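You operate a simulated robot arm through the tools that you are given. There is no shell and no other tool. Be economical: measure what you need, move in short steps, check, and stop when the job is done.

Carry out the task below with a simulated two-armed robot. There is one attempt and no reset: what you move stays moved.

Task
Hold the prop arm still and slide its tab out.
Fine: put the arm in the blue box and close the box lid. Where these are worked on the way, their far stop is far enough and under half their travel is too little: box lid.

The check looks at the end state, three seconds after you hand in, the way a careful person would. Anything else that was tipped, shoved, dropped, spilled or broken makes it a failure. A push-on lid holds only when it is set on centred and level and pressed home; a screw cap is set on level and turned clockwise until tight.

Robot
Two 7-joint arms with two-finger parallel grippers on one trunk, on a base that drives. Base frame: it is fixed to the floor where the robot stands at the start and does not move with it; the origin is under the middle of the robot, x ahead of it, y to its left, z up. Readings come in mm, degrees, newtons and seconds.
The left shoulder is at the start at [70, 134, 1176], the right one opposite. With the tool pointing down near the work surface each hand reaches from about 100 to 640 mm from the robot's upright axis, wherever it stands, measured 20 degrees to its own side. Places, roughly: blue box [700, 500, 800]; box lid [700, 500, 900]; prop tab [500, -100, 900]. Payload 1.57 kg a hand.
The tool frame of a hand sits at the grasp point between the pads (the TCP): z along the fingers, y along the line on which they close. The tips reach 30 mm beyond it. The gripper opens to 80 mm. The fingers are 17 mm wide and 12 mm thick; the gripper's body (40 by 82 mm) begins 80 mm behind the TCP.
Orientation is that of the tool frame in the base frame, as [roll, pitch, yaw] about the fixed x, y, z axes, in that order (R = Rz(yaw) Ry(pitch) Rx(roll)). With the fingers straight down and closing along the base's y, the tool's x points along the base's -x, its y along +y and its z along -z.

Tools
- The arms move only by the tool play_rows. It takes "left_moves", "right_moves" or both (then of equal length, played together; a hand with none holds still); each is a list of rows, each a list of 7 numbers: the closure, from 0 (fully open) to 1 (shut), then the shift along the tool's x, y, z in units of 50 mm (1.0 is 50 mm), then the turn, a rotation vector about the tool's x, y, z in units of 4 degrees (1.0 is 4 degrees). In form: [[jaw, x, y, z, rx, ry, rz], ...]. A call has 1 to 12 rows; each row shifts and turns the commanded pose from where the row before left it, along the tool's axes as they then stand. A call with a number of a shift or a turn outside -1 to 1 is refused whole. A row lasts 0.2 s, in which the tool goes at most 50 mm and 8.6 degrees; a call with a longer step from one row to the next is refused whole, and so is a gripper value outside its range. A pose out of reach is approached as far as the arm can. The call stops where the force on the tool passes 40 N (or 10 N more than at its start, if that is more) or the arm is blocked; 0.2 s more then pass. The fingers move at their own pace (about 153 mm/s each) and stop on an object; they squeeze with about 39 N. The grip force told is the motor's: it shows also when the fingers shut on nothing. Time passes only in rows, and 0.2 s behind the last, so rows that do not move let the fingers close. The reply holds the time, the measured pose of the TCP, the force on the tool along the base axes, the opening and the grip force, in the units named above and with some noise, with the torque about the TCP (base axes, N m) and any sound that the robot's microphone picked up.
- Cameras (640 x 400 px; columns grow to the right, rows downward): "scene" is now at [134.2, 22.6, 1405]; the picture's right is [0.25, -0.97, 0.00], its down [-0.55, -0.14, -0.82] and it looks along [0.80, 0.20, -0.57] (base axes); focal length 214 px, centre (320, 200). "left" rides on the left gripper at [72, 7, -122] in its tool frame; the picture's right is [-0.09, 1.00, 0.00], its down [-0.84, -0.08, -0.54] and it looks along [-0.54, -0.05, 0.84] (tool axes); focal length 238 px, centre (320, 200). "right" rides on the right gripper at [72, -7, -122] in its tool frame; the picture's right is [0.09, 1.00, 0.00], its down [-0.84, 0.08, -0.54] and it looks along [-0.54, 0.05, 0.84] (tool axes); focal length 238 px, centre (320, 200). There is no depth. A picture from a camera that has moved, and an enlarged one, comes with that camera's place and axes in the base frame and with its lens.
- snapshot(camera): a new picture of that camera. The clock stands still meanwhile.
- lift_body(by): slides the trunk up (or, below 0, down) by that many mm; the arms and the scene camera ride with it, the base frame stays. It gives what a move gives, with no picture.
- roll_base(legs): drives the robot by 1 to 6 legs, each [ahead, left, turn to the left] in mm, mm and degrees, along the robot's own axes; the way and the turn of a leg run together, so that a leg with both is an arc; at most 1500 mm and 180 degrees a leg. The arms and the cameras ride along, it lands a little off, and it stops where it bumps. It gives what a move gives.
- turn_head(pan, tilt): turns the head with the scene camera to pan (to the left, within 86 degrees either way) and tilt (down, from -29 to 69), counted from straight ahead of the robot. It gives what a move gives.
- close_up(camera, box): a new picture of the part [left, top, right, bottom] of that camera's present view, enlarged. The clock stands still meanwhile.
- sign_off(): hands the job in; it is judged then, once.

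Work in short steps. Places have to be worked out from the pictures, the camera data and where the tool is seen: move nearer, look again, correct. Check each grasp and each placing, and mend what went wrong. You have 120 turns and 100 pictures in all, those below and enlarged ones among them. Open the grippers and draw the arms clear of the work before you hand the job in, unless the task says otherwise; then end with one line.

The tools are called after ">>>" as name(argument=value, ...) on one line, values as JSON. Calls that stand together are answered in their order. play_rows: Moves the arms, as the interface text tells. Its arguments: {"type":"object","properties":{"left_moves":{"type":"array"},"right_moves":{"type":"array"}},"required":[]} The other tools are called the same way: lift_body (by) slides the trunk up or down; roll_base (legs) drives the base; turn_head (pan, tilt) turns the head that bears the scene camera; snapshot (camera) takes a picture; close_up (camera, box) takes an enlarged picture of a part of a camera's view; sign_off () hands the job in.

At the start:

```text
time: 0.0
left_ee_pos: [401.2, 323.2, 1197.4]
left_tool_rot: [179.9, 0.0, 180.0]
left_wrist_force: [0.4, -1.2, 0.2]
left_torque: [-0.01, -0.03, 0.0]
left_grip_width: 80.1
left_gripper_force: 0.0
right_ee_pos: [327.1, -49.0, 1284.6]
right_tool_rot: [-180.0, 0.0, 180.0]
right_wrist_force: [-0.1, -0.5, -0.1]
right_torque: [0.0, -0.03, -0.01]
right_grip_width: 80.0
right_gripper_force: 0.1
trunk travel left (down, up): [-750.0, 190.0]
robot x, y, heading: [1.1, -3.1, -0.1]
head pan, tilt: [14.4, 34.6]
```

scene: 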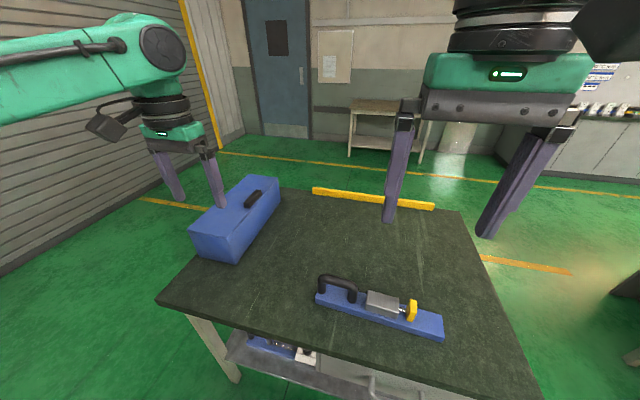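
right: 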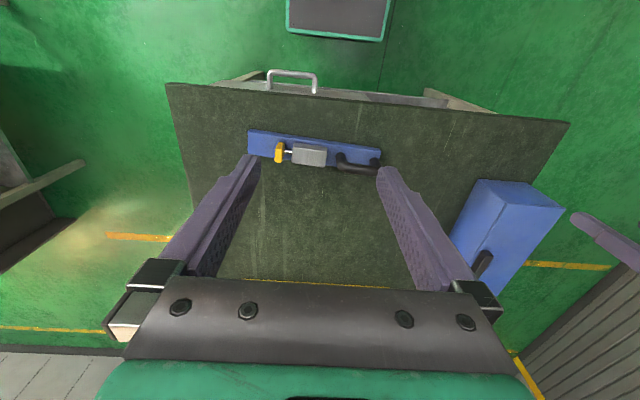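
left: 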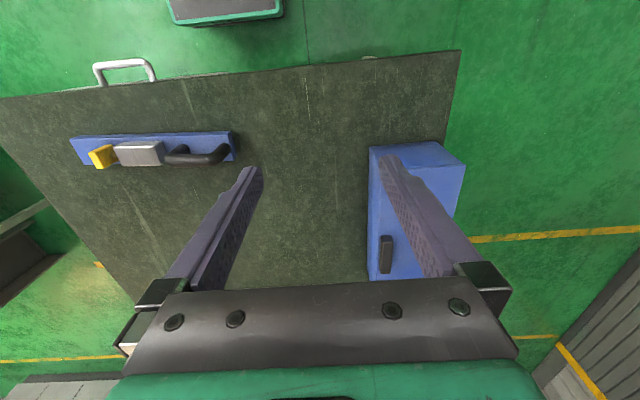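

The prop (blue bar with black handle, grey block and yellow tab) lies near the front of the table, and the blue box is on the left. I'll enlarge both to see their details.

>>> close_up(camera="scene", box=[290, 250, 460, 356])

>>> close_up(camera="scene", box=[170, 160, 330, 260])

>>> close_up(camera="left", box=[60, 100, 260, 225])

>>> close_up(camera="left", box=[330, 120, 490, 300])

```text
3.76 times, centred on (375, 303) of scene
camera zoom: at [134.2, 22.6, 1405.0], right [0.25, -0.97, 0.0], down [-0.55, -0.14, -0.82], along [0.8, 0.2, -0.57], focal length 807 px, centre (113, -188)
```

zoom: 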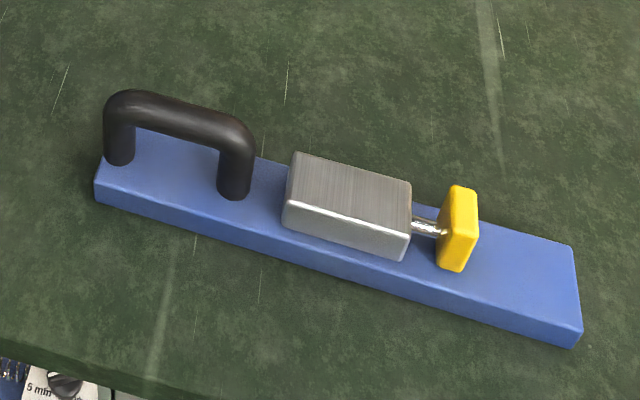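

```text
4.00 times, centred on (250, 210) of scene
camera zoom: at [134.2, 22.6, 1405.0], right [0.25, -0.97, 0.0], down [-0.55, -0.14, -0.82], along [0.8, 0.2, -0.57], focal length 858 px, centre (600, 160)
```

zoom: 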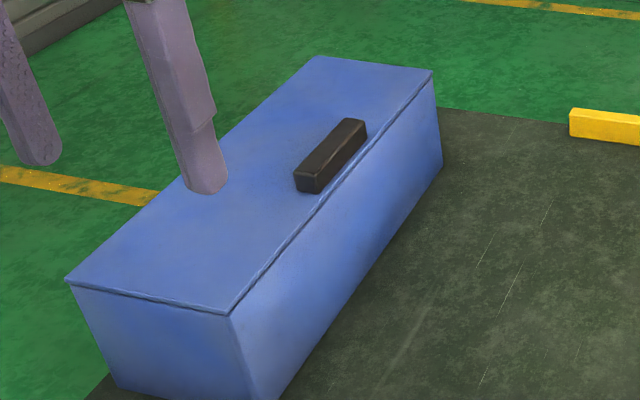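

```text
3.20 times, centred on (160, 162) of left
camera zoom: at [328.6, 329.9, 1319.2], right [0.09, 1.0, 0.0], down [0.84, -0.08, 0.54], along [0.54, -0.05, -0.84], focal length 763 px, centre (832, 320)
```

zoom: 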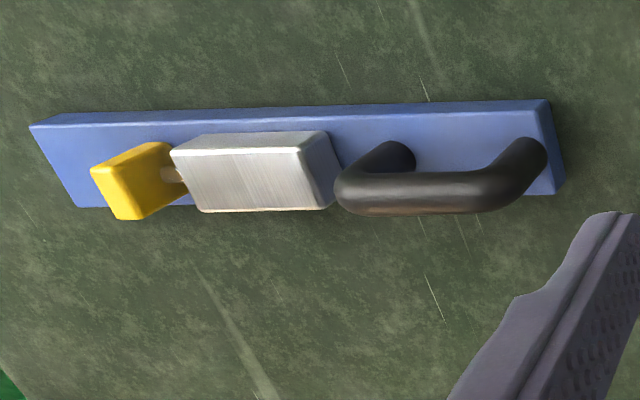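

```text
2.22 times, centred on (410, 210) of left
camera zoom: at [328.6, 329.9, 1319.2], right [0.09, 1.0, 0.0], down [0.84, -0.08, 0.54], along [0.54, -0.05, -0.84], focal length 530 px, centre (120, 178)
```

zoom: 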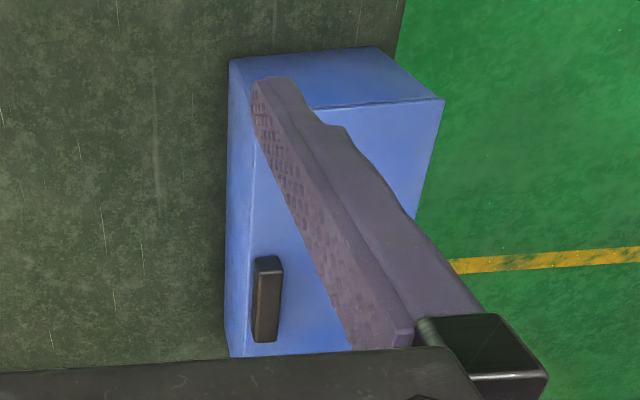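

Estimates from triangulation: tab at about (478, -133, 855), handle at about (470, 65, 880), box lid top at z≈930 spanning x 525–925 and y 420–570. I'll bring both hands above the handle and the tab.

>>> play_rows(left_moves=[[0, -0.197, -0.737, 0.45, 0, 0, 0], [0, -0.197, -0.737, 0.45, 0, 0, 0], [0, -0.197, -0.737, 0.45, 0, 0, 0], [0, -0.197, -0.737, 0.45, 0, 0, 0], [0, -0.197, -0.737, 0.45, 0, 0, 0], [0, -0.197, -0.737, 0.45, 0, 0, 0], [0, -0.197, -0.737, 0.45, 0, 0, 0], [0, 0, 0, 0, 0, 0, 1], [0, 0, 0, 0, 0, 0, 1], [0, 0, 0, 0, 0, 0, 1], [0, 0, 0, 0, 0, 0, 1], [0, 0, 0, 0, 0, 0, 1]], right_moves=[[0, -0.431, -0.24, 0.7, 0, 0, 0], [0, -0.431, -0.24, 0.7, 0, 0, 0], [0, -0.431, -0.24, 0.7, 0, 0, 0], [0, -0.431, -0.24, 0.7, 0, 0, 0], [0, -0.431, -0.24, 0.7, 0, 0, 0], [0, -0.431, -0.24, 0.7, 0, 0, 0], [0, -0.431, -0.24, 0.7, 0, 0, 0], [0, 0, 0, 0, 0, 0, -1], [0, 0, 0, 0, 0, 0, -1], [0, 0, 0, 0, 0, 0, -1], [0, 0, 0, 0, 0, 0, -1], [0, 0, 0, 0, 0, 0, -1]])

```text
time: 2.6
left_ee_pos: [460.8, 78.3, 1041.3]
left_tool_rot: [-180.0, 0.1, 159.8]
left_wrist_force: [-0.2, 0.5, -0.7]
left_torque: [0.0, 0.02, -0.01]
left_grip_width: 79.8
left_gripper_force: 0.1
left hand out of reach, approached as far as the arm can: row 7
right_ee_pos: [477.6, -133.5, 1039.8]
right_tool_rot: [180.0, 0.0, -159.9]
right_wrist_force: [0.5, -1.2, 0.6]
right_torque: [0.03, 0.0, -0.01]
right_grip_width: 80.2
right_gripper_force: 0.2
trunk travel left (down, up): [-750.0, 190.0]
robot x, y, heading: [2.6, -3.9, -0.0]
head pan, tilt: [14.4, 34.6]
```

The left hand is near its inward limit there, so I'll shift the base about 32 mm right to centre it between handle and tab, then keep turning the wrists.

>>> roll_base(legs=[[0, -32, 0]])

>>> play_rows(left_moves=[[0, 0, 0, 0, 0, 0, 1], [0, 0, 0, 0, 0, 0, 1], [0, 0, 0, 0, 0, 0, 1], [0, 0, 0, 0, 0, 0, 1], [0, 0, 0, 0, 0, 0, 1], [0, 0, 0, 0, 0, 0, 1], [0, 0, 0, 0, 0, 0, 1], [0, 0, 0, 0, 0, 0, 1], [0, 0, 0, 0, 0, 0, 1], [0, 0, 0, 0, 0, 0, 1], [0, 0, 0, 0, 0, 0, 1], [0, 0, 0, 0, 0, 0, 1]], right_moves=[[0, 0, 0, 0, 0, 0, -1], [0, 0, 0, 0, 0, 0, -1], [0, 0, 0, 0, 0, 0, -1], [0, 0, 0, 0, 0, 0, -1], [0, 0, 0, 0, 0, 0, -1], [0, 0, 0, 0, 0, 0, -1], [0, 0, 0, 0, 0, 0, -1], [0, 0, 0, 0, 0, 0, -1], [0, 0, 0, 0, 0, 0, -1], [0, 0, 0, 0, 0, 0, -1], [0, 0, 0, 0, 0, 0, -1], [0, 0, 0, 0, 0, 0, -1]])

>>> play_rows(left_moves=[[0, 0, 0, 0, 0, 0, 1], [0, 0, 0, 0, 0, 0, 1], [0, 0, 0, 0, 0, 0, 1], [0, 0, 0, 0, 0, 0, 1], [0, 0, 0, 0, 0, 0, 1], [0, 0, 0, 0, 0, 0, 1]], right_moves=[[0, 0, 0, 0, 0, 0, -1], [0, 0, 0, 0, 0, 0, -1], [0, 0, 0, 0, 0, 0, -1], [0, 0, 0, 0, 0, 0, -1], [0, 0, 0, 0, 0, 0, -1], [0, 0, 0, 0, 0, 0, 0]])

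>>> turn_head(pan=-5, tilt=52)

>>> snapshot(camera="scene")

>>> snapshot(camera="left")

>>> snapshot(camera="right")

```text
time: 3.4
left_ee_pos: [459.5, 51.5, 1040.8]
left_tool_rot: [-179.7, 0.1, 160.1]
left_wrist_force: [-0.2, 0.6, 0.1]
left_torque: [-0.06, -0.02, 0.02]
left_grip_width: 80.1
left_gripper_force: 0.1
right_ee_pos: [477.8, -159.3, 1041.1]
right_tool_rot: [-179.6, -0.2, -159.8]
right_wrist_force: [0.6, 0.8, 0.3]
right_torque: [-0.06, -0.03, 0.01]
right_grip_width: 79.9
right_gripper_force: 0.2
trunk travel left (down, up): [-750.0, 190.0]
robot x, y, heading: [3.1, -31.5, -0.1]
head pan, tilt: [14.4, 34.6]
```

```text
time: 6.0
left_ee_pos: [458.7, 46.7, 1041.4]
left_tool_rot: [179.9, 0.1, 112.0]
left_wrist_force: [-0.8, 0.4, -0.4]
left_torque: [0.05, -0.03, 0.02]
left_grip_width: 80.3
left_gripper_force: 0.1
right_ee_pos: [476.7, -163.8, 1038.8]
right_tool_rot: [-180.0, 0.1, -147.9]
right_wrist_force: [-0.3, 0.1, -0.2]
right_torque: [0.01, 0.03, 0.01]
right_grip_width: 80.0
right_gripper_force: 0.0
right hand out of reach, approached as far as the arm can: row 4, 5, 6, 7, 8, 9, 10, 11, 12
trunk travel left (down, up): [-750.0, 190.0]
robot x, y, heading: [-0.5, -34.7, 0.2]
head pan, tilt: [14.4, 34.6]
```

```text
time: 7.4
left_ee_pos: [459.5, 46.0, 1042.4]
left_tool_rot: [-180.0, 0.1, 88.0]
left_wrist_force: [-0.7, -0.7, -0.4]
left_torque: [0.02, 0.0, 0.02]
left_grip_width: 80.0
left_gripper_force: 0.0
right_ee_pos: [477.3, -165.4, 1040.1]
right_tool_rot: [-179.9, -0.1, -147.9]
right_wrist_force: [0.0, 0.2, -0.4]
right_torque: [0.0, 0.0, -0.01]
right_grip_width: 80.2
right_gripper_force: 0.0
right hand out of reach, approached as far as the arm can: row 1, 2, 3, 4, 5
trunk travel left (down, up): [-750.0, 190.0]
robot x, y, heading: [1.8, -30.7, 0.1]
head pan, tilt: [14.4, 34.6]
```

```text
time: 8.3
left_ee_pos: [458.9, 45.9, 1041.2]
left_tool_rot: [179.9, 0.0, 88.1]
left_wrist_force: [-1.0, -0.4, -0.1]
left_torque: [0.01, 0.02, 0.02]
left_grip_width: 79.8
left_gripper_force: 0.1
right_ee_pos: [478.2, -164.5, 1040.7]
right_tool_rot: [179.9, 0.0, -148.0]
right_wrist_force: [-0.4, 0.2, -1.1]
right_torque: [0.02, -0.03, 0.01]
right_grip_width: 79.9
right_gripper_force: 0.0
trunk travel left (down, up): [-750.0, 190.0]
robot x, y, heading: [0.3, -32.3, 0.1]
head pan, tilt: [-5.0, 52.0]
```

```text
92 pictures are left
camera scene: at [123.6, -37.5, 1380.0], right [-0.09, -1.0, 0.0], down [-0.78, 0.07, -0.62], along [0.61, -0.05, -0.79], focal length 214 px, centre (320, 200)
```

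scene: 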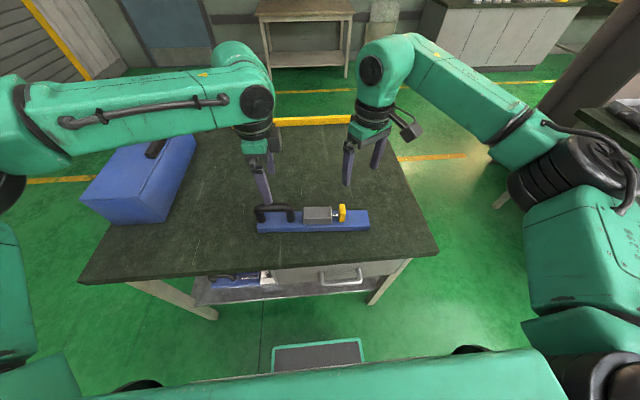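

```text
91 pictures are left
camera left: at [467.7, 118.6, 1162.5], right [0.99, -0.12, 0.0], down [-0.11, -0.83, 0.54], along [-0.07, -0.54, -0.84], focal length 238 px, centre (320, 200)
```

left: 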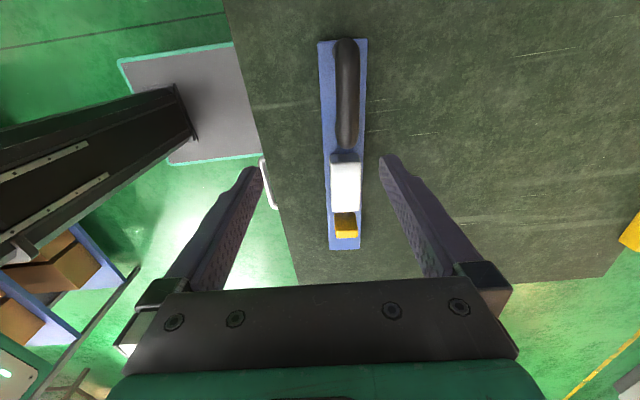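

```text
90 pictures are left
camera right: at [420.4, -209.9, 1162.0], right [-0.61, 0.79, 0.0], down [0.67, 0.51, 0.54], along [0.43, 0.33, -0.84], focal length 238 px, centre (320, 200)
```

right: 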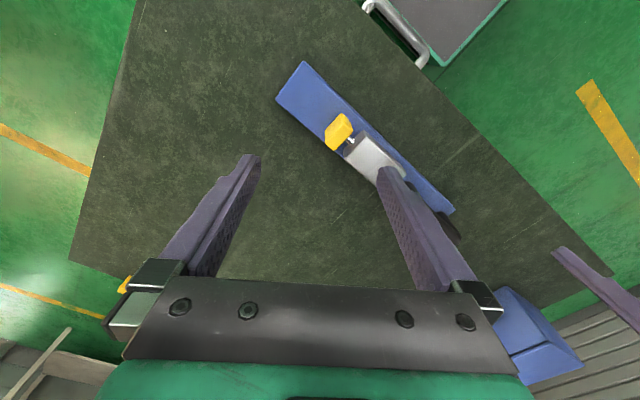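

The right wrist hits a limit turning that way, so I'll turn it the other way (camera side inward). The left hand first moves above the handle centre (≈488, 65).

>>> play_rows(left_moves=[[0, 0.18, 0.28, 0, 0, 0, 0.2], [0, 0.18, 0.28, 0, 0, 0, 0.2], [0, 0, 0, 0.5, 0, 0, 0], [0, 0, 0, 0.5, 0, 0, 0], [0, 0, 0, 0.5, 0, 0, 0], [0, 0, 0, 0.2, 0, 0, 0], [0, 0, 0, 0, 0, 0, 0], [0, 0, 0, 0, 0, 0, 0], [0, 0, 0, 0, 0, 0, 0], [0, 0, 0, 0, 0, 0, 0], [0, 0, 0, 0, 0, 0, 0], [0, 0, 0, 0, 0, 0, 0]], right_moves=[[0, 0, 0, 0, 0, 0, 1], [0, 0, 0, 0, 0, 0, 1], [0, 0, 0, 0, 0, 0, 1], [0, 0, 0, 0, 0, 0, 1], [0, 0, 0, 0, 0, 0, 1], [0, 0, 0, 0, 0, 0, 1], [0, 0, 0, 0, 0, 0, 1], [0, 0, 0, 0, 0, 0, 1], [0, 0, 0, 0, 0, 0, 1], [0, 0, 0, 0, 0, 0, 1], [0, 0, 0, 0, 0, 0, 1], [0, 0, 0, 0, 0, 0, 1]])

>>> play_rows(right_moves=[[0, 0, 0, 0, 0, 0, 1], [0, 0, 0, 0, 0, 0, 1], [0, 0, 0, 0, 0, 0, 1], [0, 0, 0, 0, 0, 0, 1], [0, 0, 0, 0, 0, 0, 1], [0, 0, 0, 0, 0, 0, 1], [0, 0, 0, 0, 0, 0, 1], [0, 0, 0, 0, 0, 0, 1], [0, 0, 0, 0, 0, 0, 1], [0, 0, 0, 0, 0, 0, 1], [0, 0, 0, 0, 0, 0, 1], [0, 0, 0, 0, 0, 0, 1]])

>>> snapshot(camera="left")

```text
time: 10.9
left_ee_pos: [475.5, 75.8, 958.5]
left_tool_rot: [179.9, 0.2, 86.4]
left_wrist_force: [0.0, 0.3, -0.1]
left_torque: [0.01, -0.01, 0.03]
left_grip_width: 80.0
left_gripper_force: 0.2
left hand out of reach, approached as far as the arm can: row 2, 4, 5
right_ee_pos: [478.0, -163.7, 1039.6]
right_tool_rot: [180.0, 0.0, 163.9]
right_wrist_force: [-0.4, 0.2, 0.3]
right_torque: [0.0, 0.01, -0.01]
right_grip_width: 80.0
right_gripper_force: 0.1
trunk travel left (down, up): [-750.0, 190.0]
robot x, y, heading: [-1.6, -33.2, 0.0]
head pan, tilt: [-5.0, 52.0]
```

```text
time: 13.5
left_ee_pos: [476.3, 76.8, 958.3]
left_tool_rot: [179.9, 0.1, 86.5]
left_wrist_force: [0.1, 0.2, -0.3]
left_torque: [-0.01, -0.04, 0.02]
left_grip_width: 80.2
left_gripper_force: 0.1
right_ee_pos: [479.3, -164.9, 1041.7]
right_tool_rot: [179.9, -0.1, 116.0]
right_wrist_force: [0.8, 0.0, -0.2]
right_torque: [0.0, 0.01, -0.06]
right_grip_width: 80.1
right_gripper_force: 0.1
trunk travel left (down, up): [-750.0, 190.0]
robot x, y, heading: [0.2, -28.8, -0.1]
head pan, tilt: [-5.0, 52.0]
```

```text
89 pictures are left
camera left: at [486.0, 148.4, 1080.2], right [0.99, -0.15, 0.0], down [-0.13, -0.83, 0.54], along [-0.08, -0.54, -0.84], focal length 238 px, centre (320, 200)
```

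left: 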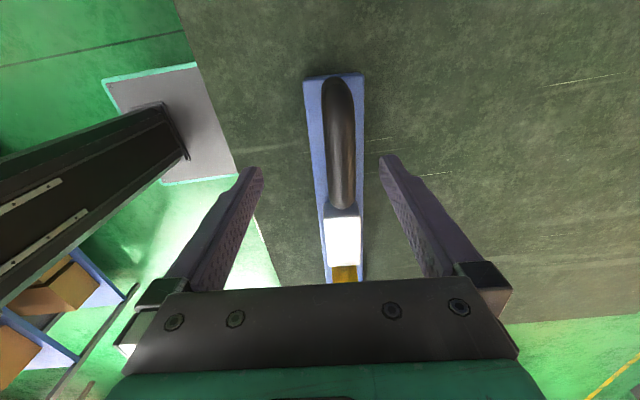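

Triangulation gives the bar top at z≈819 and the handle rod at about x=492, z≈888. I'll finish the right wrist turn, shift the left hand 15 mm in x and check reach.

>>> play_rows(left_moves=[[0, 0, 0.16, 0, 0, 0, 0], [0, 0, 0.16, 0, 0, 0, 0], [0, 0, 0, 0, 0, 0, 0], [0, 0, 0, 0, 0, 0, 0], [0, 0, 0, 0, 0, 0, 0], [0, 0, 0, 0, 0, 0, 0], [0, 0, 0, 0, 0, 0, 0], [0, 0, 0, 0, 0, 0, 0]], right_moves=[[0, 0, 0, 0, 0, 0, 1], [0, 0, 0, 0, 0, 0, 1], [0, 0, 0, 0, 0, 0, 1], [0, 0, 0, 0, 0, 0, 1], [0, 0, 0, 0, 0, 0, 1], [0, 0, 0, 0, 0, 0, 1], [0, 0, 0, 0, 0, 0, 1], [0, 0, 0, 0, 0, 0, 0.4]])

>>> snapshot(camera="right")

```text
time: 15.3
left_ee_pos: [483.9, 82.4, 962.4]
left_tool_rot: [179.8, 0.2, 86.5]
left_wrist_force: [0.0, 0.5, -0.4]
left_torque: [0.0, 0.02, 0.02]
left_grip_width: 79.8
left_gripper_force: 0.1
left hand out of reach, approached as far as the arm can: row 1, 2
right_ee_pos: [477.1, -164.9, 1040.7]
right_tool_rot: [-179.9, 0.0, 86.4]
right_wrist_force: [-0.5, -0.3, -0.3]
right_torque: [0.0, -0.02, 0.02]
right_grip_width: 80.1
right_gripper_force: 0.1
trunk travel left (down, up): [-750.0, 190.0]
robot x, y, heading: [-0.1, -33.6, 0.1]
head pan, tilt: [-5.0, 52.0]
```

```text
88 pictures are left
camera right: at [476.0, -94.0, 1162.1], right [1.0, 0.03, 0.0], down [0.02, -0.84, 0.54], along [0.02, -0.54, -0.84], focal length 238 px, centre (320, 200)
```

right: 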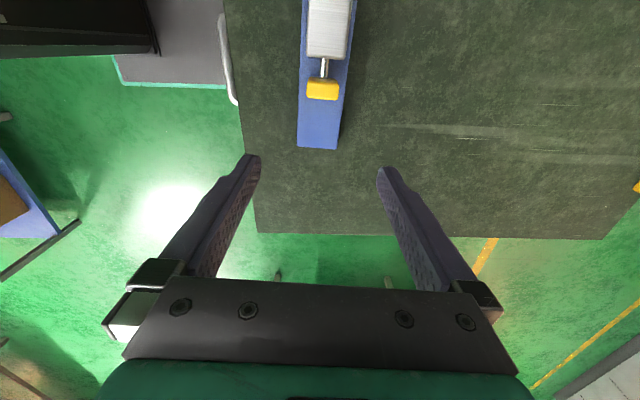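

The left arm is at a joint limit in this posture. Turning the robot about 10° to the right and shifting it left should relax it, so I'll do that and re-aim.

>>> roll_base(legs=[[0, 40, 0], [0, 0, -10]])

```text
time: 16.8
left_ee_pos: [497.0, 38.2, 961.2]
left_tool_rot: [179.8, 0.2, 76.5]
left_wrist_force: [-0.4, -1.2, 0.2]
left_torque: [-0.01, -0.01, 0.02]
left_grip_width: 80.0
left_gripper_force: 0.1
right_ee_pos: [448.1, -205.7, 1040.7]
right_tool_rot: [-179.9, 0.0, 76.5]
right_wrist_force: [-1.0, 0.2, -0.1]
right_torque: [-0.01, -0.03, -0.02]
right_grip_width: 80.0
right_gripper_force: 0.1
trunk travel left (down, up): [-750.0, 190.0]
robot x, y, heading: [0.9, 4.2, -10.0]
head pan, tilt: [-5.0, 52.0]
```

Now I'll restore the yaw of both hands and place them above the handle and tab.

>>> play_rows(left_moves=[[0, 0, 0, 0, 0, 0, -0.84], [0, 0, 0, 0, 0, 0, -0.83], [0, 0, 0, 0, 0, 0, -0.83], [0, 0.29, -0.08, 0, 0, 0, 0], [0, 0.28, -0.075, 0, 0, 0, 0], [0, 0, 0, 0, 0, 0, 0], [0, 0, 0, 0, 0, 0, 0], [0, 0, 0, 0, 0, 0, 0]], right_moves=[[0, 0, 0, 0, 0, 0, -0.84], [0, 0, 0, 0, 0, 0, -0.83], [0, 0, 0, 0, 0, 0, -0.83], [0, 0.76, 0.28, 0, 0, 0, 0], [0, 0.76, 0.29, 0, 0, 0, 0], [0, 0, 0, 0.7, 0, 0, 0], [0, 0, 0, 0.7, 0, 0, 0], [0, 0, 0, 0.6, 0, 0, 0]])

>>> snapshot(camera="left")

>>> snapshot(camera="right")

```text
time: 18.6
left_ee_pos: [491.0, 67.2, 961.1]
left_tool_rot: [179.9, 0.2, 86.5]
left_wrist_force: [0.5, -0.3, -0.7]
left_torque: [0.01, 0.02, -0.02]
left_grip_width: 80.3
left_gripper_force: 0.1
right_ee_pos: [480.5, -131.1, 939.6]
right_tool_rot: [179.9, 0.0, 86.5]
right_wrist_force: [0.8, 0.4, -0.9]
right_torque: [0.01, 0.02, 0.04]
right_grip_width: 80.0
right_gripper_force: 0.0
trunk travel left (down, up): [-750.0, 190.0]
robot x, y, heading: [-4.4, 9.5, -9.9]
head pan, tilt: [-5.0, 52.0]
```

```text
87 pictures are left
camera left: at [500.6, 138.3, 1082.7], right [0.99, -0.15, 0.0], down [-0.13, -0.83, 0.54], along [-0.08, -0.54, -0.84], focal length 238 px, centre (320, 200)
```

left: 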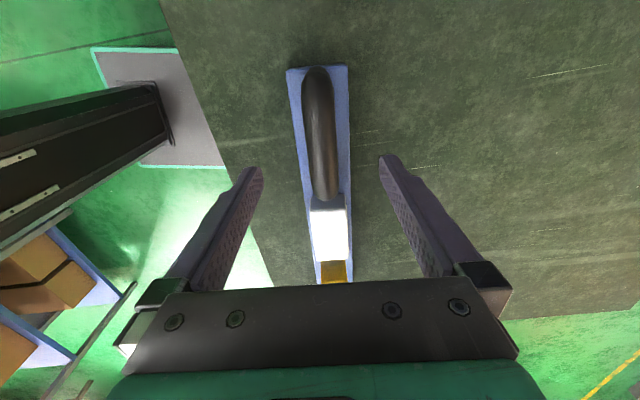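

```text
86 pictures are left
camera right: at [479.0, -60.2, 1061.8], right [1.0, 0.03, 0.0], down [0.03, -0.84, 0.54], along [0.02, -0.54, -0.84], focal length 238 px, centre (320, 200)
```

right: 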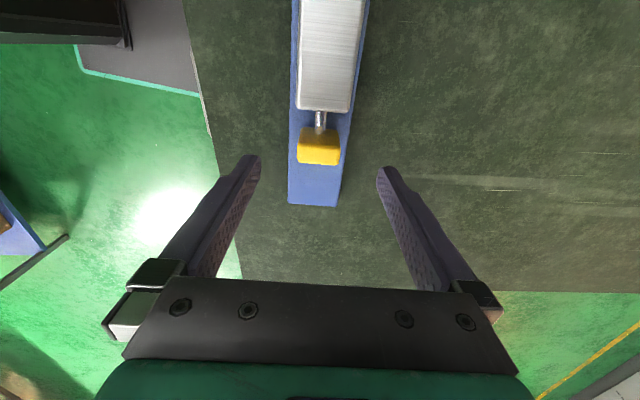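

Both hands look aligned; I'll enlarge the tab to see its faces before going down.

>>> close_up(camera="right", box=[270, 90, 370, 215])

>>> close_up(camera="scene", box=[230, 170, 390, 270])

```text
3.20 times, centred on (320, 152) of right
camera zoom: at [479.0, -60.2, 1061.8], right [1.0, 0.03, 0.0], down [0.03, -0.84, 0.54], along [0.02, -0.54, -0.84], focal length 763 px, centre (320, 352)
```

zoom: 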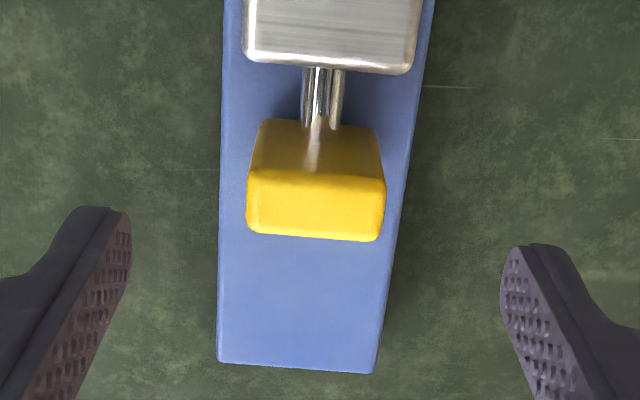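

```text
4.00 times, centred on (310, 220) of scene
camera zoom: at [121.0, -18.7, 1380.0], right [-0.26, -0.97, 0.0], down [-0.76, 0.2, -0.62], along [0.59, -0.16, -0.79], focal length 858 px, centre (360, 120)
```

zoom: 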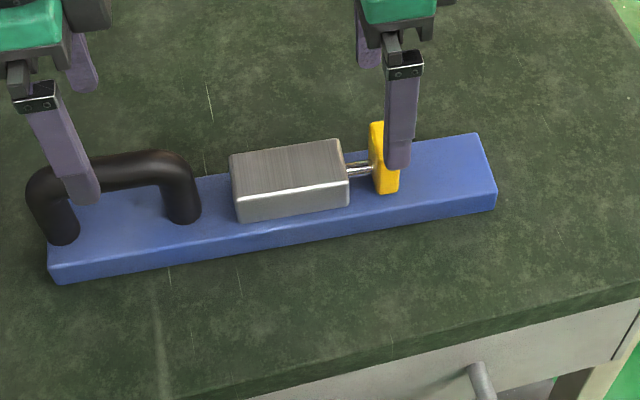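

Tab top spans y≈-129 to -149 and x≈462–500, z≈820–865. I'll lower the left hand to the handle rod (z≈887) and the right hand to the tab (z≈860), both open.

>>> play_rows(left_moves=[[0, 0, 0, 0.3, 0, 0, 0], [0, 0, 0, 0.3, 0, 0, 0], [0, 0, 0, 0.3, 0, 0, 0], [0, 0, 0, 0.3, 0, 0, 0], [0, 0, 0, 0.28, 0, 0, 0], [0, 0, 0, 0, 0, 0, 0]], right_moves=[[0, -0.16, 0, 0.2, 0, 0, 0], [0, 0, 0, 0.3, 0, 0, 0], [0, 0, 0, 0.3, 0, 0, 0], [0, 0, 0, 0.3, 0, 0, 0], [0, 0, 0, 0.3, 0, 0, 0], [0, 0, 0, 0.19, 0, 0, 0]])

>>> close_up(camera="scene", box=[230, 170, 390, 270])

```text
time: 20.0
left_ee_pos: [489.0, 67.7, 890.5]
left_tool_rot: [179.9, 0.3, 86.4]
left_wrist_force: [0.7, -0.3, -0.3]
left_torque: [0.02, -0.01, 0.01]
left_grip_width: 80.0
left_gripper_force: 0.2
left hand out of reach, approached as far as the arm can: row 5
right_ee_pos: [480.0, -139.8, 860.8]
right_tool_rot: [180.0, 0.0, 86.5]
right_wrist_force: [-0.4, -0.5, 0.5]
right_torque: [-0.01, 0.02, 0.0]
right_grip_width: 79.9
right_gripper_force: 0.0
trunk travel left (down, up): [-750.0, 190.0]
robot x, y, heading: [-1.2, 7.5, -9.9]
head pan, tilt: [-5.0, 52.0]
```

```text
4.00 times, centred on (310, 220) of scene
camera zoom: at [120.5, -19.3, 1380.0], right [-0.26, -0.97, 0.0], down [-0.76, 0.2, -0.62], along [0.59, -0.16, -0.79], focal length 858 px, centre (360, 120)
```

zoom: 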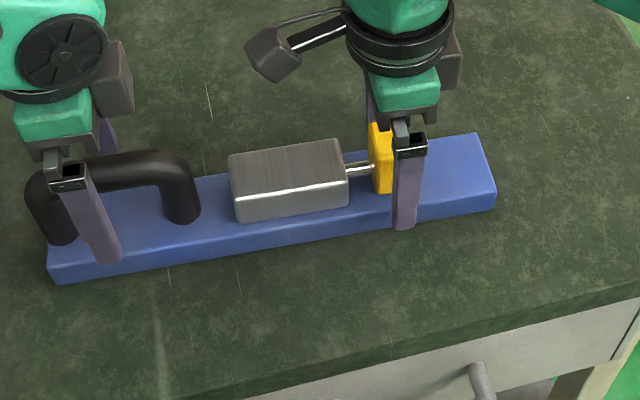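

Both hands straddle their parts, so I'll close the left first, then the right.

>>> play_rows(left_moves=[[0.5, 0, 0, 0, 0, 0, 0], [1, 0, 0, 0, 0, 0, 0], [1, 0, 0, 0, 0, 0, 0], [1, 0, 0, 0, 0, 0, 0], [1, 0, 0, 0, 0, 0, 0], [1, 0, 0, 0, 0, 0, 0], [1, 0, 0, 0, 0, 0, 0]], right_moves=[[0, 0, 0, 0, 0, 0, 0], [0, 0, 0, 0, 0, 0, 0], [0, 0, 0, 0, 0, 0, 0], [0.5, 0, 0, 0, 0, 0, 0], [1, 0, 0, 0, 0, 0, 0], [1, 0, 0, 0, 0, 0, 0], [1, 0, 0, 0, 0, 0, 0]])

>>> close_up(camera="scene", box=[230, 170, 390, 270])

```text
time: 21.6
left_ee_pos: [490.0, 68.8, 890.3]
left_tool_rot: [179.8, 0.2, 86.6]
left_wrist_force: [7.3, 1.1, 0.2]
left_torque: [0.03, -0.09, 0.62]
left_grip_width: 25.7
left_gripper_force: 36.8
right_ee_pos: [479.4, -138.8, 860.0]
right_tool_rot: [180.0, 0.0, 86.6]
right_wrist_force: [-8.9, -0.7, 2.5]
right_torque: [0.24, -0.24, 0.69]
right_grip_width: 35.4
right_gripper_force: 39.2
trunk travel left (down, up): [-750.0, 190.0]
robot x, y, heading: [1.1, 7.9, -9.9]
head pan, tilt: [-5.0, 52.0]
```

```text
4.00 times, centred on (310, 220) of scene
camera zoom: at [120.6, -19.0, 1380.0], right [-0.26, -0.97, 0.0], down [-0.76, 0.2, -0.62], along [0.59, -0.16, -0.79], focal length 858 px, centre (360, 120)
```

zoom: 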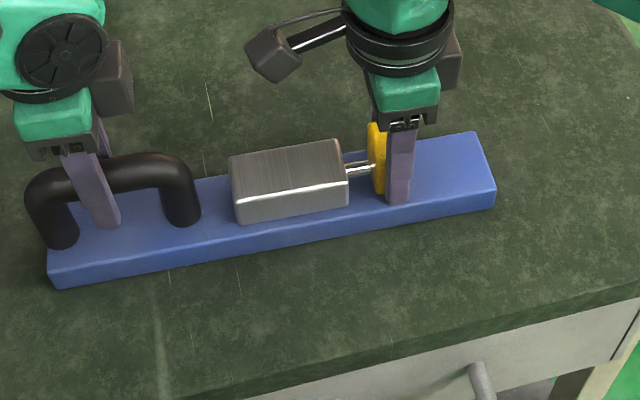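

Handle (26 mm) and tab (35 mm) are both gripped. Now I'll pull the tab along the bar, towards tool -x, in small steps.

>>> play_rows(left_moves=[[1, 0, 0, 0, 0, 0, 0], [1, 0, 0, 0, 0, 0, 0], [1, 0, 0, 0, 0, 0, 0], [1, 0, 0, 0, 0, 0, 0]], right_moves=[[1, -0.08, 0, 0, 0, 0, 0], [1, -0.08, 0, 0, 0, 0, 0], [1, -0.08, 0, 0, 0, 0, 0], [1, -0.08, 0, 0, 0, 0, 0]])

>>> close_up(camera="scene", box=[230, 170, 390, 270])

```text
time: 22.6
left_ee_pos: [489.3, 66.5, 889.2]
left_tool_rot: [179.8, 0.3, 86.5]
left_wrist_force: [2.9, -2.9, 1.5]
left_torque: [-1.08, 0.0, 0.35]
left_grip_width: 25.1
left_gripper_force: 37.0
right_ee_pos: [479.6, -156.5, 860.0]
right_tool_rot: [-179.9, 0.0, 86.4]
right_wrist_force: [-3.8, 2.3, 0.4]
right_torque: [0.85, -0.06, 0.45]
right_grip_width: 35.5
right_gripper_force: 38.7
trunk travel left (down, up): [-750.0, 190.0]
robot x, y, heading: [1.2, 11.3, -10.2]
head pan, tilt: [-5.0, 52.0]
```

```text
4.00 times, centred on (310, 220) of scene
camera zoom: at [121.2, -19.9, 1379.9], right [-0.26, -0.97, 0.0], down [-0.76, 0.2, -0.62], along [0.59, -0.16, -0.79], focal length 858 px, centre (360, 120)
```

zoom: 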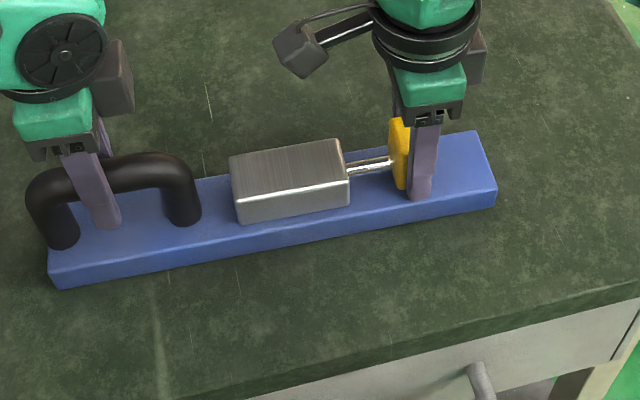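

The tab slides out easily and the bar stays still. I'll continue toward the stop.

>>> play_rows(left_moves=[[1, 0, 0, 0, 0, 0, 0], [1, 0, 0, 0, 0, 0, 0], [1, 0, 0, 0, 0, 0, 0], [1, 0, 0, 0, 0, 0, 0]], right_moves=[[1, -0.08, 0, 0, 0, 0, 0], [1, -0.08, 0, 0, 0, 0, 0], [1, -0.08, 0, 0, 0, 0, 0], [1, -0.08, 0, 0, 0, 0, 0]])

>>> close_up(camera="scene", box=[230, 170, 390, 270])

```text
time: 23.6
left_ee_pos: [489.8, 67.1, 890.6]
left_tool_rot: [179.9, 0.1, 86.6]
left_wrist_force: [0.4, -4.0, 4.9]
left_torque: [-1.06, 0.03, 0.25]
left_grip_width: 25.4
left_gripper_force: 36.5
right_ee_pos: [476.2, -172.3, 860.3]
right_tool_rot: [179.9, 0.0, 86.5]
right_wrist_force: [-1.9, 1.7, 0.4]
right_torque: [0.29, -0.13, 0.09]
right_grip_width: 35.7
right_gripper_force: 39.2
trunk travel left (down, up): [-750.0, 190.0]
robot x, y, heading: [-1.4, 8.4, -9.9]
head pan, tilt: [-5.0, 52.0]
```

```text
4.00 times, centred on (310, 220) of scene
camera zoom: at [120.9, -20.2, 1380.0], right [-0.26, -0.97, 0.0], down [-0.76, 0.2, -0.62], along [0.59, -0.16, -0.79], focal length 858 px, centre (360, 120)
```

zoom: 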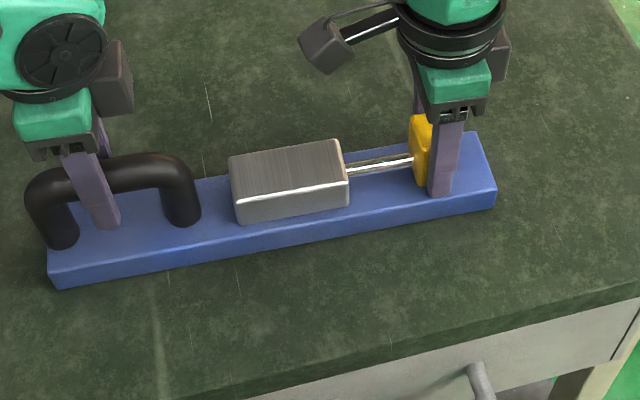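

>>> play_rows(left_moves=[[1, 0, 0, 0, 0, 0, 0], [1, 0, 0, 0, 0, 0, 0], [1, 0, 0, 0, 0, 0, 0], [1, 0, 0, 0, 0, 0, 0], [1, 0, 0, 0, 0, 0, 0]], right_moves=[[1, -0.08, 0, 0, 0, 0, 0], [1, -0.08, 0, 0, 0, 0, 0], [1, -0.08, 0, 0, 0, 0, 0], [1, -0.08, 0, 0, 0, 0, 0], [1, -0.08, 0, 0, 0, 0, 0]])

>>> close_up(camera="scene", box=[230, 170, 390, 270])

```text
time: 24.8
left_ee_pos: [489.8, 68.4, 890.5]
left_tool_rot: [179.8, 0.2, 86.5]
left_wrist_force: [3.2, -2.1, 4.7]
left_torque: [-0.98, 0.05, 0.14]
left_grip_width: 25.5
left_gripper_force: 36.5
right_ee_pos: [476.8, -193.7, 860.1]
right_tool_rot: [179.9, 0.0, 86.6]
right_wrist_force: [-2.7, 1.4, -0.2]
right_torque: [0.49, -0.12, 0.51]
right_grip_width: 35.5
right_gripper_force: 39.4
trunk travel left (down, up): [-750.0, 190.0]
robot x, y, heading: [1.5, 7.5, -10.0]
head pan, tilt: [-5.0, 52.0]
```

```text
4.00 times, centred on (310, 220) of scene
camera zoom: at [120.8, -20.0, 1380.0], right [-0.26, -0.97, 0.0], down [-0.76, 0.2, -0.62], along [0.59, -0.16, -0.79], focal length 858 px, centre (360, 120)
```

zoom: 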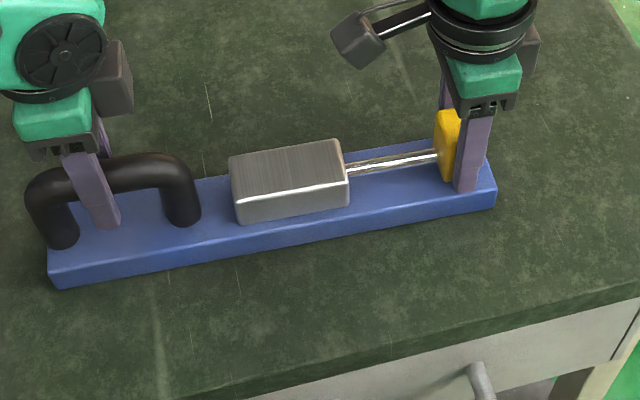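

Still moving freely, about 55 mm out. I'll go on gently, watching for the stop.

>>> play_rows(left_moves=[[1, 0, 0, 0, 0, 0, 0], [1, 0, 0, 0, 0, 0, 0], [1, 0, 0, 0, 0, 0, 0], [1, 0, 0, 0, 0, 0, 0], [1, 0, 0, 0, 0, 0, 0]], right_moves=[[1, -0.06, 0, 0, 0, 0, 0], [1, -0.06, 0, 0, 0, 0, 0], [1, -0.06, 0, 0, 0, 0, 0], [1, -0.06, 0, 0, 0, 0, 0], [1, -0.06, 0, 0, 0, 0, 0]])

>>> close_up(camera="scene", box=[230, 170, 390, 270])

```text
time: 26.0
left_ee_pos: [488.9, 66.4, 890.5]
left_tool_rot: [179.8, 0.5, 86.5]
left_wrist_force: [0.2, -25.9, 0.5]
left_torque: [0.04, 0.02, 0.36]
left_grip_width: 25.5
left_gripper_force: 36.8
right_ee_pos: [476.1, -203.7, 861.5]
right_tool_rot: [-180.0, -0.4, 86.6]
right_wrist_force: [-0.2, 27.8, 1.6]
right_torque: [0.35, -0.06, 0.12]
right_grip_width: 35.5
right_gripper_force: 39.0
trunk travel left (down, up): [-750.0, 190.0]
robot x, y, heading: [2.2, 7.4, -10.5]
head pan, tilt: [-5.0, 52.0]
```

```text
4.00 times, centred on (310, 220) of scene
camera zoom: at [120.7, -19.2, 1380.0], right [-0.26, -0.97, 0.0], down [-0.76, 0.2, -0.62], along [0.59, -0.16, -0.79], focal length 858 px, centre (360, 120)
```

zoom: 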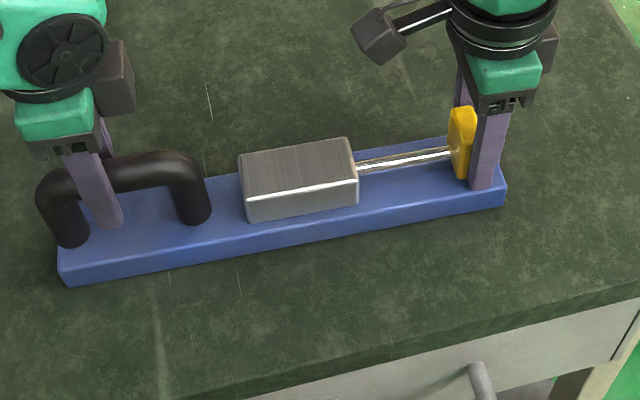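

The stop is reached (≈27 N, total travel about 60 mm). I'll ease the tension, release both, and raise the hands.

>>> play_rows(left_moves=[[1, 0, 0, 0, 0, 0, 0], [1, 0, 0, 0, 0, 0, 0], [1, 0, 0, 0, 0, 0, 0], [0.5, 0, 0, 0, 0, 0, 0], [0, 0, 0, 0, 0, 0, 0], [0, 0, 0, 0, 0, 0, 0], [0, 0, 0, -0.4, 0, 0, 0], [0, 0, 0, -0.5, 0, 0, 0], [0, 0, 0, -0.7, 0, 0, 0], [0, 0, 0, -0.7, 0, 0, 0]], right_moves=[[1, 0.06, 0, 0, 0, 0, 0], [0.5, 0, 0, 0, 0, 0, 0], [0, 0, 0, 0, 0, 0, 0], [0, 0, 0, 0, 0, 0, 0], [0, 0, 0, -0.4, 0, 0, 0], [0, 0, 0, -0.5, 0, 0, 0], [0, 0, 0, -0.5, 0, 0, 0], [0, 0, 0, -0.5, 0, 0, 0], [0, 0, 0, -0.5, 0, 0, 0], [0, 0, 0, -0.5, 0, 0, 0]])

>>> snapshot(camera="scene")

>>> snapshot(camera="right")

```text
time: 28.2
left_ee_pos: [488.3, 70.1, 1005.8]
left_tool_rot: [179.7, 0.2, 86.5]
left_wrist_force: [-0.2, -1.0, -0.1]
left_torque: [0.01, -0.01, 0.01]
left_grip_width: 80.0
left_gripper_force: 0.2
right_ee_pos: [475.6, -202.9, 1005.9]
right_tool_rot: [179.9, 0.0, 86.5]
right_wrist_force: [0.2, 0.2, 0.0]
right_torque: [-0.03, -0.02, -0.01]
right_grip_width: 80.0
right_gripper_force: 0.1
trunk travel left (down, up): [-750.0, 190.0]
robot x, y, heading: [1.0, 7.3, -10.0]
head pan, tilt: [-5.0, 52.0]
```

```text
77 pictures are left
camera scene: at [119.2, -19.1, 1380.1], right [-0.26, -0.97, 0.0], down [-0.76, 0.2, -0.62], along [0.6, -0.16, -0.79], focal length 214 px, centre (320, 200)
```

scene: 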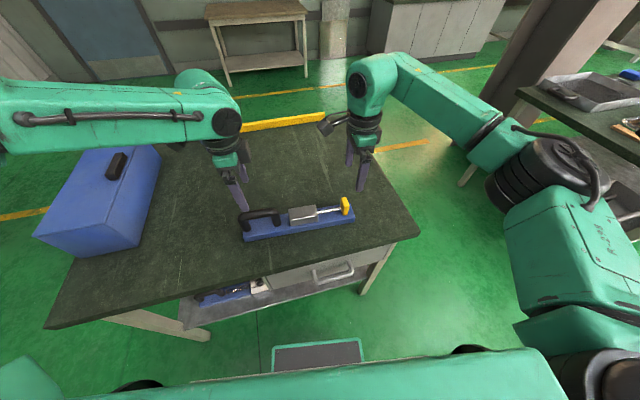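

```text
76 pictures are left
camera right: at [473.6, -132.9, 1128.7], right [1.0, 0.03, 0.0], down [0.03, -0.84, 0.54], along [0.02, -0.54, -0.84], focal length 238 px, centre (320, 200)
```

right: 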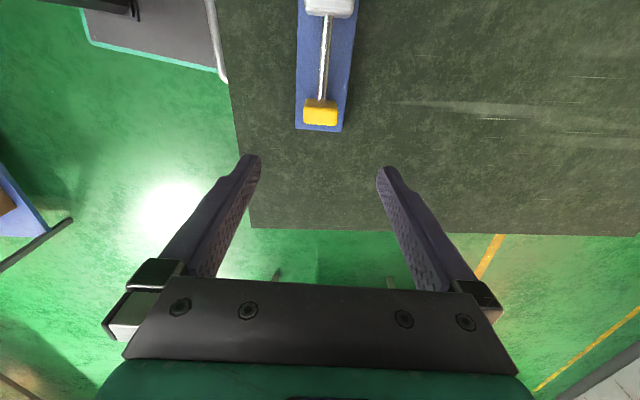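

The tab is out and the bar lies undisturbed. Next I raise both hands and turn the left wrist back to closing along y, then drive to the box to try the lid.

>>> play_rows(left_moves=[[0, 0, 0, -0.8, 0, 0, -1], [0, 0, 0, -0.8, 0, 0, -1], [0, 0, 0, -0.8, 0, 0, -1], [0, 0, 0, 0, 0, 0, -1], [0, 0, 0, 0, 0, 0, -1], [0, 0, 0, 0, 0, 0, -1], [0, 0, 0, 0, 0, 0, -1], [0, 0, 0, 0, 0, 0, -1], [0, 0, 0, 0, 0, 0, -1], [0, 0, 0, 0, 0, 0, -1], [0, 0, 0, 0, 0, 0, -1], [0, 0, 0, 0, 0, 0, -1]], right_moves=[[0, 0, 0, -0.8, 0, 0, 0], [0, 0, 0, -0.8, 0, 0, 0], [0, 0, 0, -0.8, 0, 0, 0], [0, 0, 0, 0, 0, 0, -1], [0, 0, 0, 0, 0, 0, -1], [0, 0, 0, 0, 0, 0, -1], [0, 0, 0, 0, 0, 0, -1], [0, 0, 0, 0, 0, 0, -1], [0, 0, 0, 0, 0, 0, -1], [0, 0, 0, 0, 0, 0, -1], [0, 0, 0, 0, 0, 0, -1], [0, 0, 0, 0, 0, 0, -1]])

>>> play_rows(left_moves=[[0, 0, 0, 0, 0, 0, -1], [0, 0, 0, 0, 0, 0, -1], [0, 0, 0, 0, 0, 0, -1], [0, 0, 0, 0, 0, 0, -1], [0, 0, 0, 0, 0, 0, -1], [0, 0, 0, 0, 0, 0, -1], [0, 0, 0, 0, 0, 0, -1], [0, 0, 0, 0, 0, 0, -1], [0, 0, 0, 0, 0, 0, -1]], right_moves=[[0, 0, 0, 0, 0, 0, -1], [0, 0, 0, 0, 0, 0, -1], [0, 0, 0, 0, 0, 0, -1], [0, 0, 0, 0, 0, 0, -1], [0, 0, 0, 0, 0, 0, -1], [0, 0, 0, 0, 0, 0, -1], [0, 0, 0, 0, 0, 0, -1], [0, 0, 0, 0, 0, 0, -1], [0, 0, 0, 0, 0, 0, -1]])

>>> roll_base(legs=[[0, 0, 10], [0, 280, 0], [100, 0, 0]])

>>> turn_head(pan=15, tilt=45)

>>> snapshot(camera="scene")

>>> snapshot(camera="left")

```text
time: 30.8
left_ee_pos: [488.3, 69.1, 1125.2]
left_tool_rot: [-180.0, 0.3, 134.5]
left_wrist_force: [0.0, 0.3, 0.7]
left_torque: [0.02, 0.0, 0.02]
left_grip_width: 80.0
left_gripper_force: 0.1
right_ee_pos: [476.1, -203.1, 1126.4]
right_tool_rot: [-180.0, 0.0, 122.5]
right_wrist_force: [-0.6, -0.2, 0.3]
right_torque: [0.02, 0.02, 0.05]
right_grip_width: 80.0
right_gripper_force: 0.1
trunk travel left (down, up): [-750.0, 190.0]
robot x, y, heading: [-0.9, 12.6, -10.2]
head pan, tilt: [-5.0, 52.0]
```

```text
time: 32.8
left_ee_pos: [489.2, 67.9, 1124.9]
left_tool_rot: [-179.8, 0.2, 170.6]
left_wrist_force: [0.4, 0.0, -0.2]
left_torque: [-0.03, -0.01, -0.01]
left_grip_width: 80.2
left_gripper_force: 0.1
right_ee_pos: [475.9, -203.5, 1126.3]
right_tool_rot: [180.0, 0.0, 158.5]
right_wrist_force: [-0.4, 0.2, -0.5]
right_torque: [-0.01, 0.01, 0.01]
right_grip_width: 80.0
right_gripper_force: 0.0
trunk travel left (down, up): [-750.0, 190.0]
robot x, y, heading: [1.3, 9.5, -10.1]
head pan, tilt: [-5.0, 52.0]
```

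```text
time: 36.2
left_ee_pos: [567.8, 434.0, 1126.0]
left_tool_rot: [-179.8, 0.3, -179.5]
left_wrist_force: [-0.6, 0.5, 0.2]
left_torque: [0.0, -0.02, 0.02]
left_grip_width: 80.2
left_gripper_force: 0.1
right_ee_pos: [601.5, 163.2, 1127.8]
right_tool_rot: [-180.0, 0.2, 168.4]
right_wrist_force: [0.1, -0.4, -0.1]
right_torque: [-0.05, -0.04, 0.02]
right_grip_width: 80.0
right_gripper_force: 0.1
trunk travel left (down, up): [-750.0, 190.0]
robot x, y, heading: [100.3, 290.0, -0.2]
head pan, tilt: [-5.0, 52.0]
```

```text
time: 37.1
left_ee_pos: [570.1, 432.7, 1123.7]
left_tool_rot: [-179.8, 0.2, -179.6]
left_wrist_force: [1.0, -0.9, 0.6]
left_torque: [-0.01, 0.01, -0.02]
left_grip_width: 80.2
left_gripper_force: 0.0
right_ee_pos: [605.2, 162.6, 1125.3]
right_tool_rot: [180.0, 0.0, 168.4]
right_wrist_force: [0.2, -0.7, 0.0]
right_torque: [0.02, -0.01, 0.01]
right_grip_width: 80.0
right_gripper_force: 0.1
trunk travel left (down, up): [-750.0, 190.0]
robot x, y, heading: [95.5, 286.8, -0.1]
head pan, tilt: [15.0, 45.0]
```

```text
75 pictures are left
camera scene: at [227.6, 311.0, 1389.4], right [0.26, -0.97, 0.0], down [-0.68, -0.18, -0.71], along [0.68, 0.18, -0.71], focal length 214 px, centre (320, 200)
```

scene: 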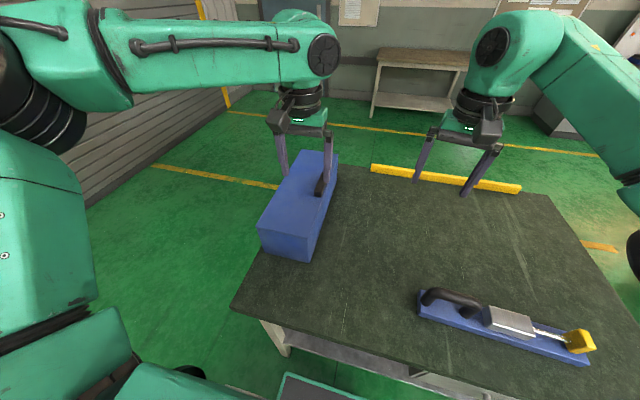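

```text
74 pictures are left
camera left: at [498.0, 439.9, 1245.3], right [0.09, 1.0, 0.0], down [0.84, -0.07, 0.54], along [0.54, -0.05, -0.84], focal length 238 px, centre (320, 200)
```

left: 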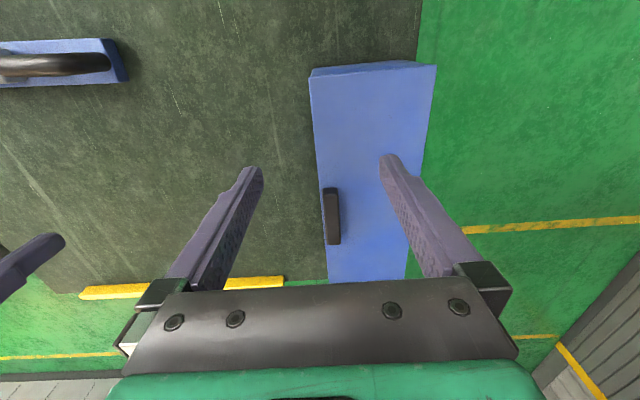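

The lid handle is a block about 100 mm long, centred near (720, 438). I'll drive 40 mm nearer and bring the left hand above it.

>>> roll_base(legs=[[42, 0, 0]])

>>> play_rows(left_moves=[[0, -0.75, 0, 0, 0, 0, 0], [0, -0.75, 0.08, 0, 0, 0, 0], [0, -0.65, 0, 0.5, 0, 0, 0], [0, 0, 0, 0.8, 0, 0, 0], [0, 0, 0, 0.8, 0, 0, 0], [0, 0, 0, 0.2, 0, 0, 0], [0, 0, 0, 0, 0, 0, 0]])

>>> snapshot(camera="left")

>>> close_up(camera="scene", box=[200, 100, 400, 300])

```text
time: 38.0
left_ee_pos: [604.4, 433.4, 1127.8]
left_tool_rot: [-179.8, 0.5, -179.6]
left_wrist_force: [-0.9, -0.2, 0.3]
left_torque: [-0.03, -0.02, 0.01]
left_grip_width: 79.8
left_gripper_force: 0.0
right_ee_pos: [639.9, 163.5, 1130.3]
right_tool_rot: [179.9, 0.4, 168.4]
right_wrist_force: [0.4, 0.8, 0.2]
right_torque: [0.03, -0.07, -0.03]
right_grip_width: 79.8
right_gripper_force: 0.1
trunk travel left (down, up): [-750.0, 190.0]
robot x, y, heading: [142.7, 289.3, -0.1]
head pan, tilt: [15.0, 45.0]
```

```text
time: 39.6
left_ee_pos: [678.7, 460.8, 1001.8]
left_tool_rot: [-179.7, 0.1, -179.7]
left_wrist_force: [-0.1, 0.0, 0.1]
left_torque: [-0.02, -0.01, 0.0]
left_grip_width: 79.9
left_gripper_force: 0.0
left hand out of reach, approached as far as the arm can: row 2, 3
right_ee_pos: [646.3, 162.6, 1125.9]
right_tool_rot: [180.0, 0.0, 168.4]
right_wrist_force: [0.4, 0.0, 1.0]
right_torque: [0.02, 0.0, 0.0]
right_grip_width: 80.0
right_gripper_force: 0.0
trunk travel left (down, up): [-750.0, 190.0]
robot x, y, heading: [141.1, 291.0, -0.1]
head pan, tilt: [15.0, 45.0]
```

```text
73 pictures are left
camera left: at [605.4, 467.7, 1122.6], right [0.09, 1.0, 0.0], down [0.84, -0.07, 0.55], along [0.54, -0.05, -0.84], focal length 238 px, centre (320, 200)
```

left: 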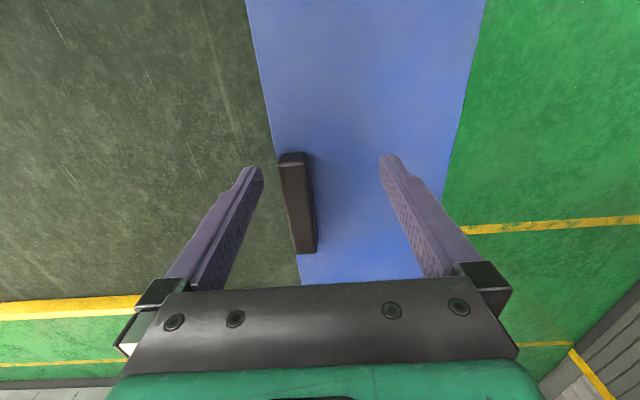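

```text
2.00 times, centred on (300, 200) of scene
camera zoom: at [268.1, 310.9, 1389.5], right [0.26, -0.97, 0.0], down [-0.68, -0.18, -0.71], along [0.68, 0.18, -0.71], focal length 429 px, centre (360, 200)
```

zoom: 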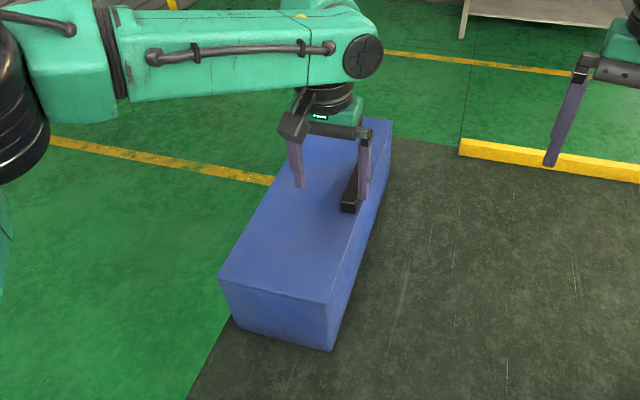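

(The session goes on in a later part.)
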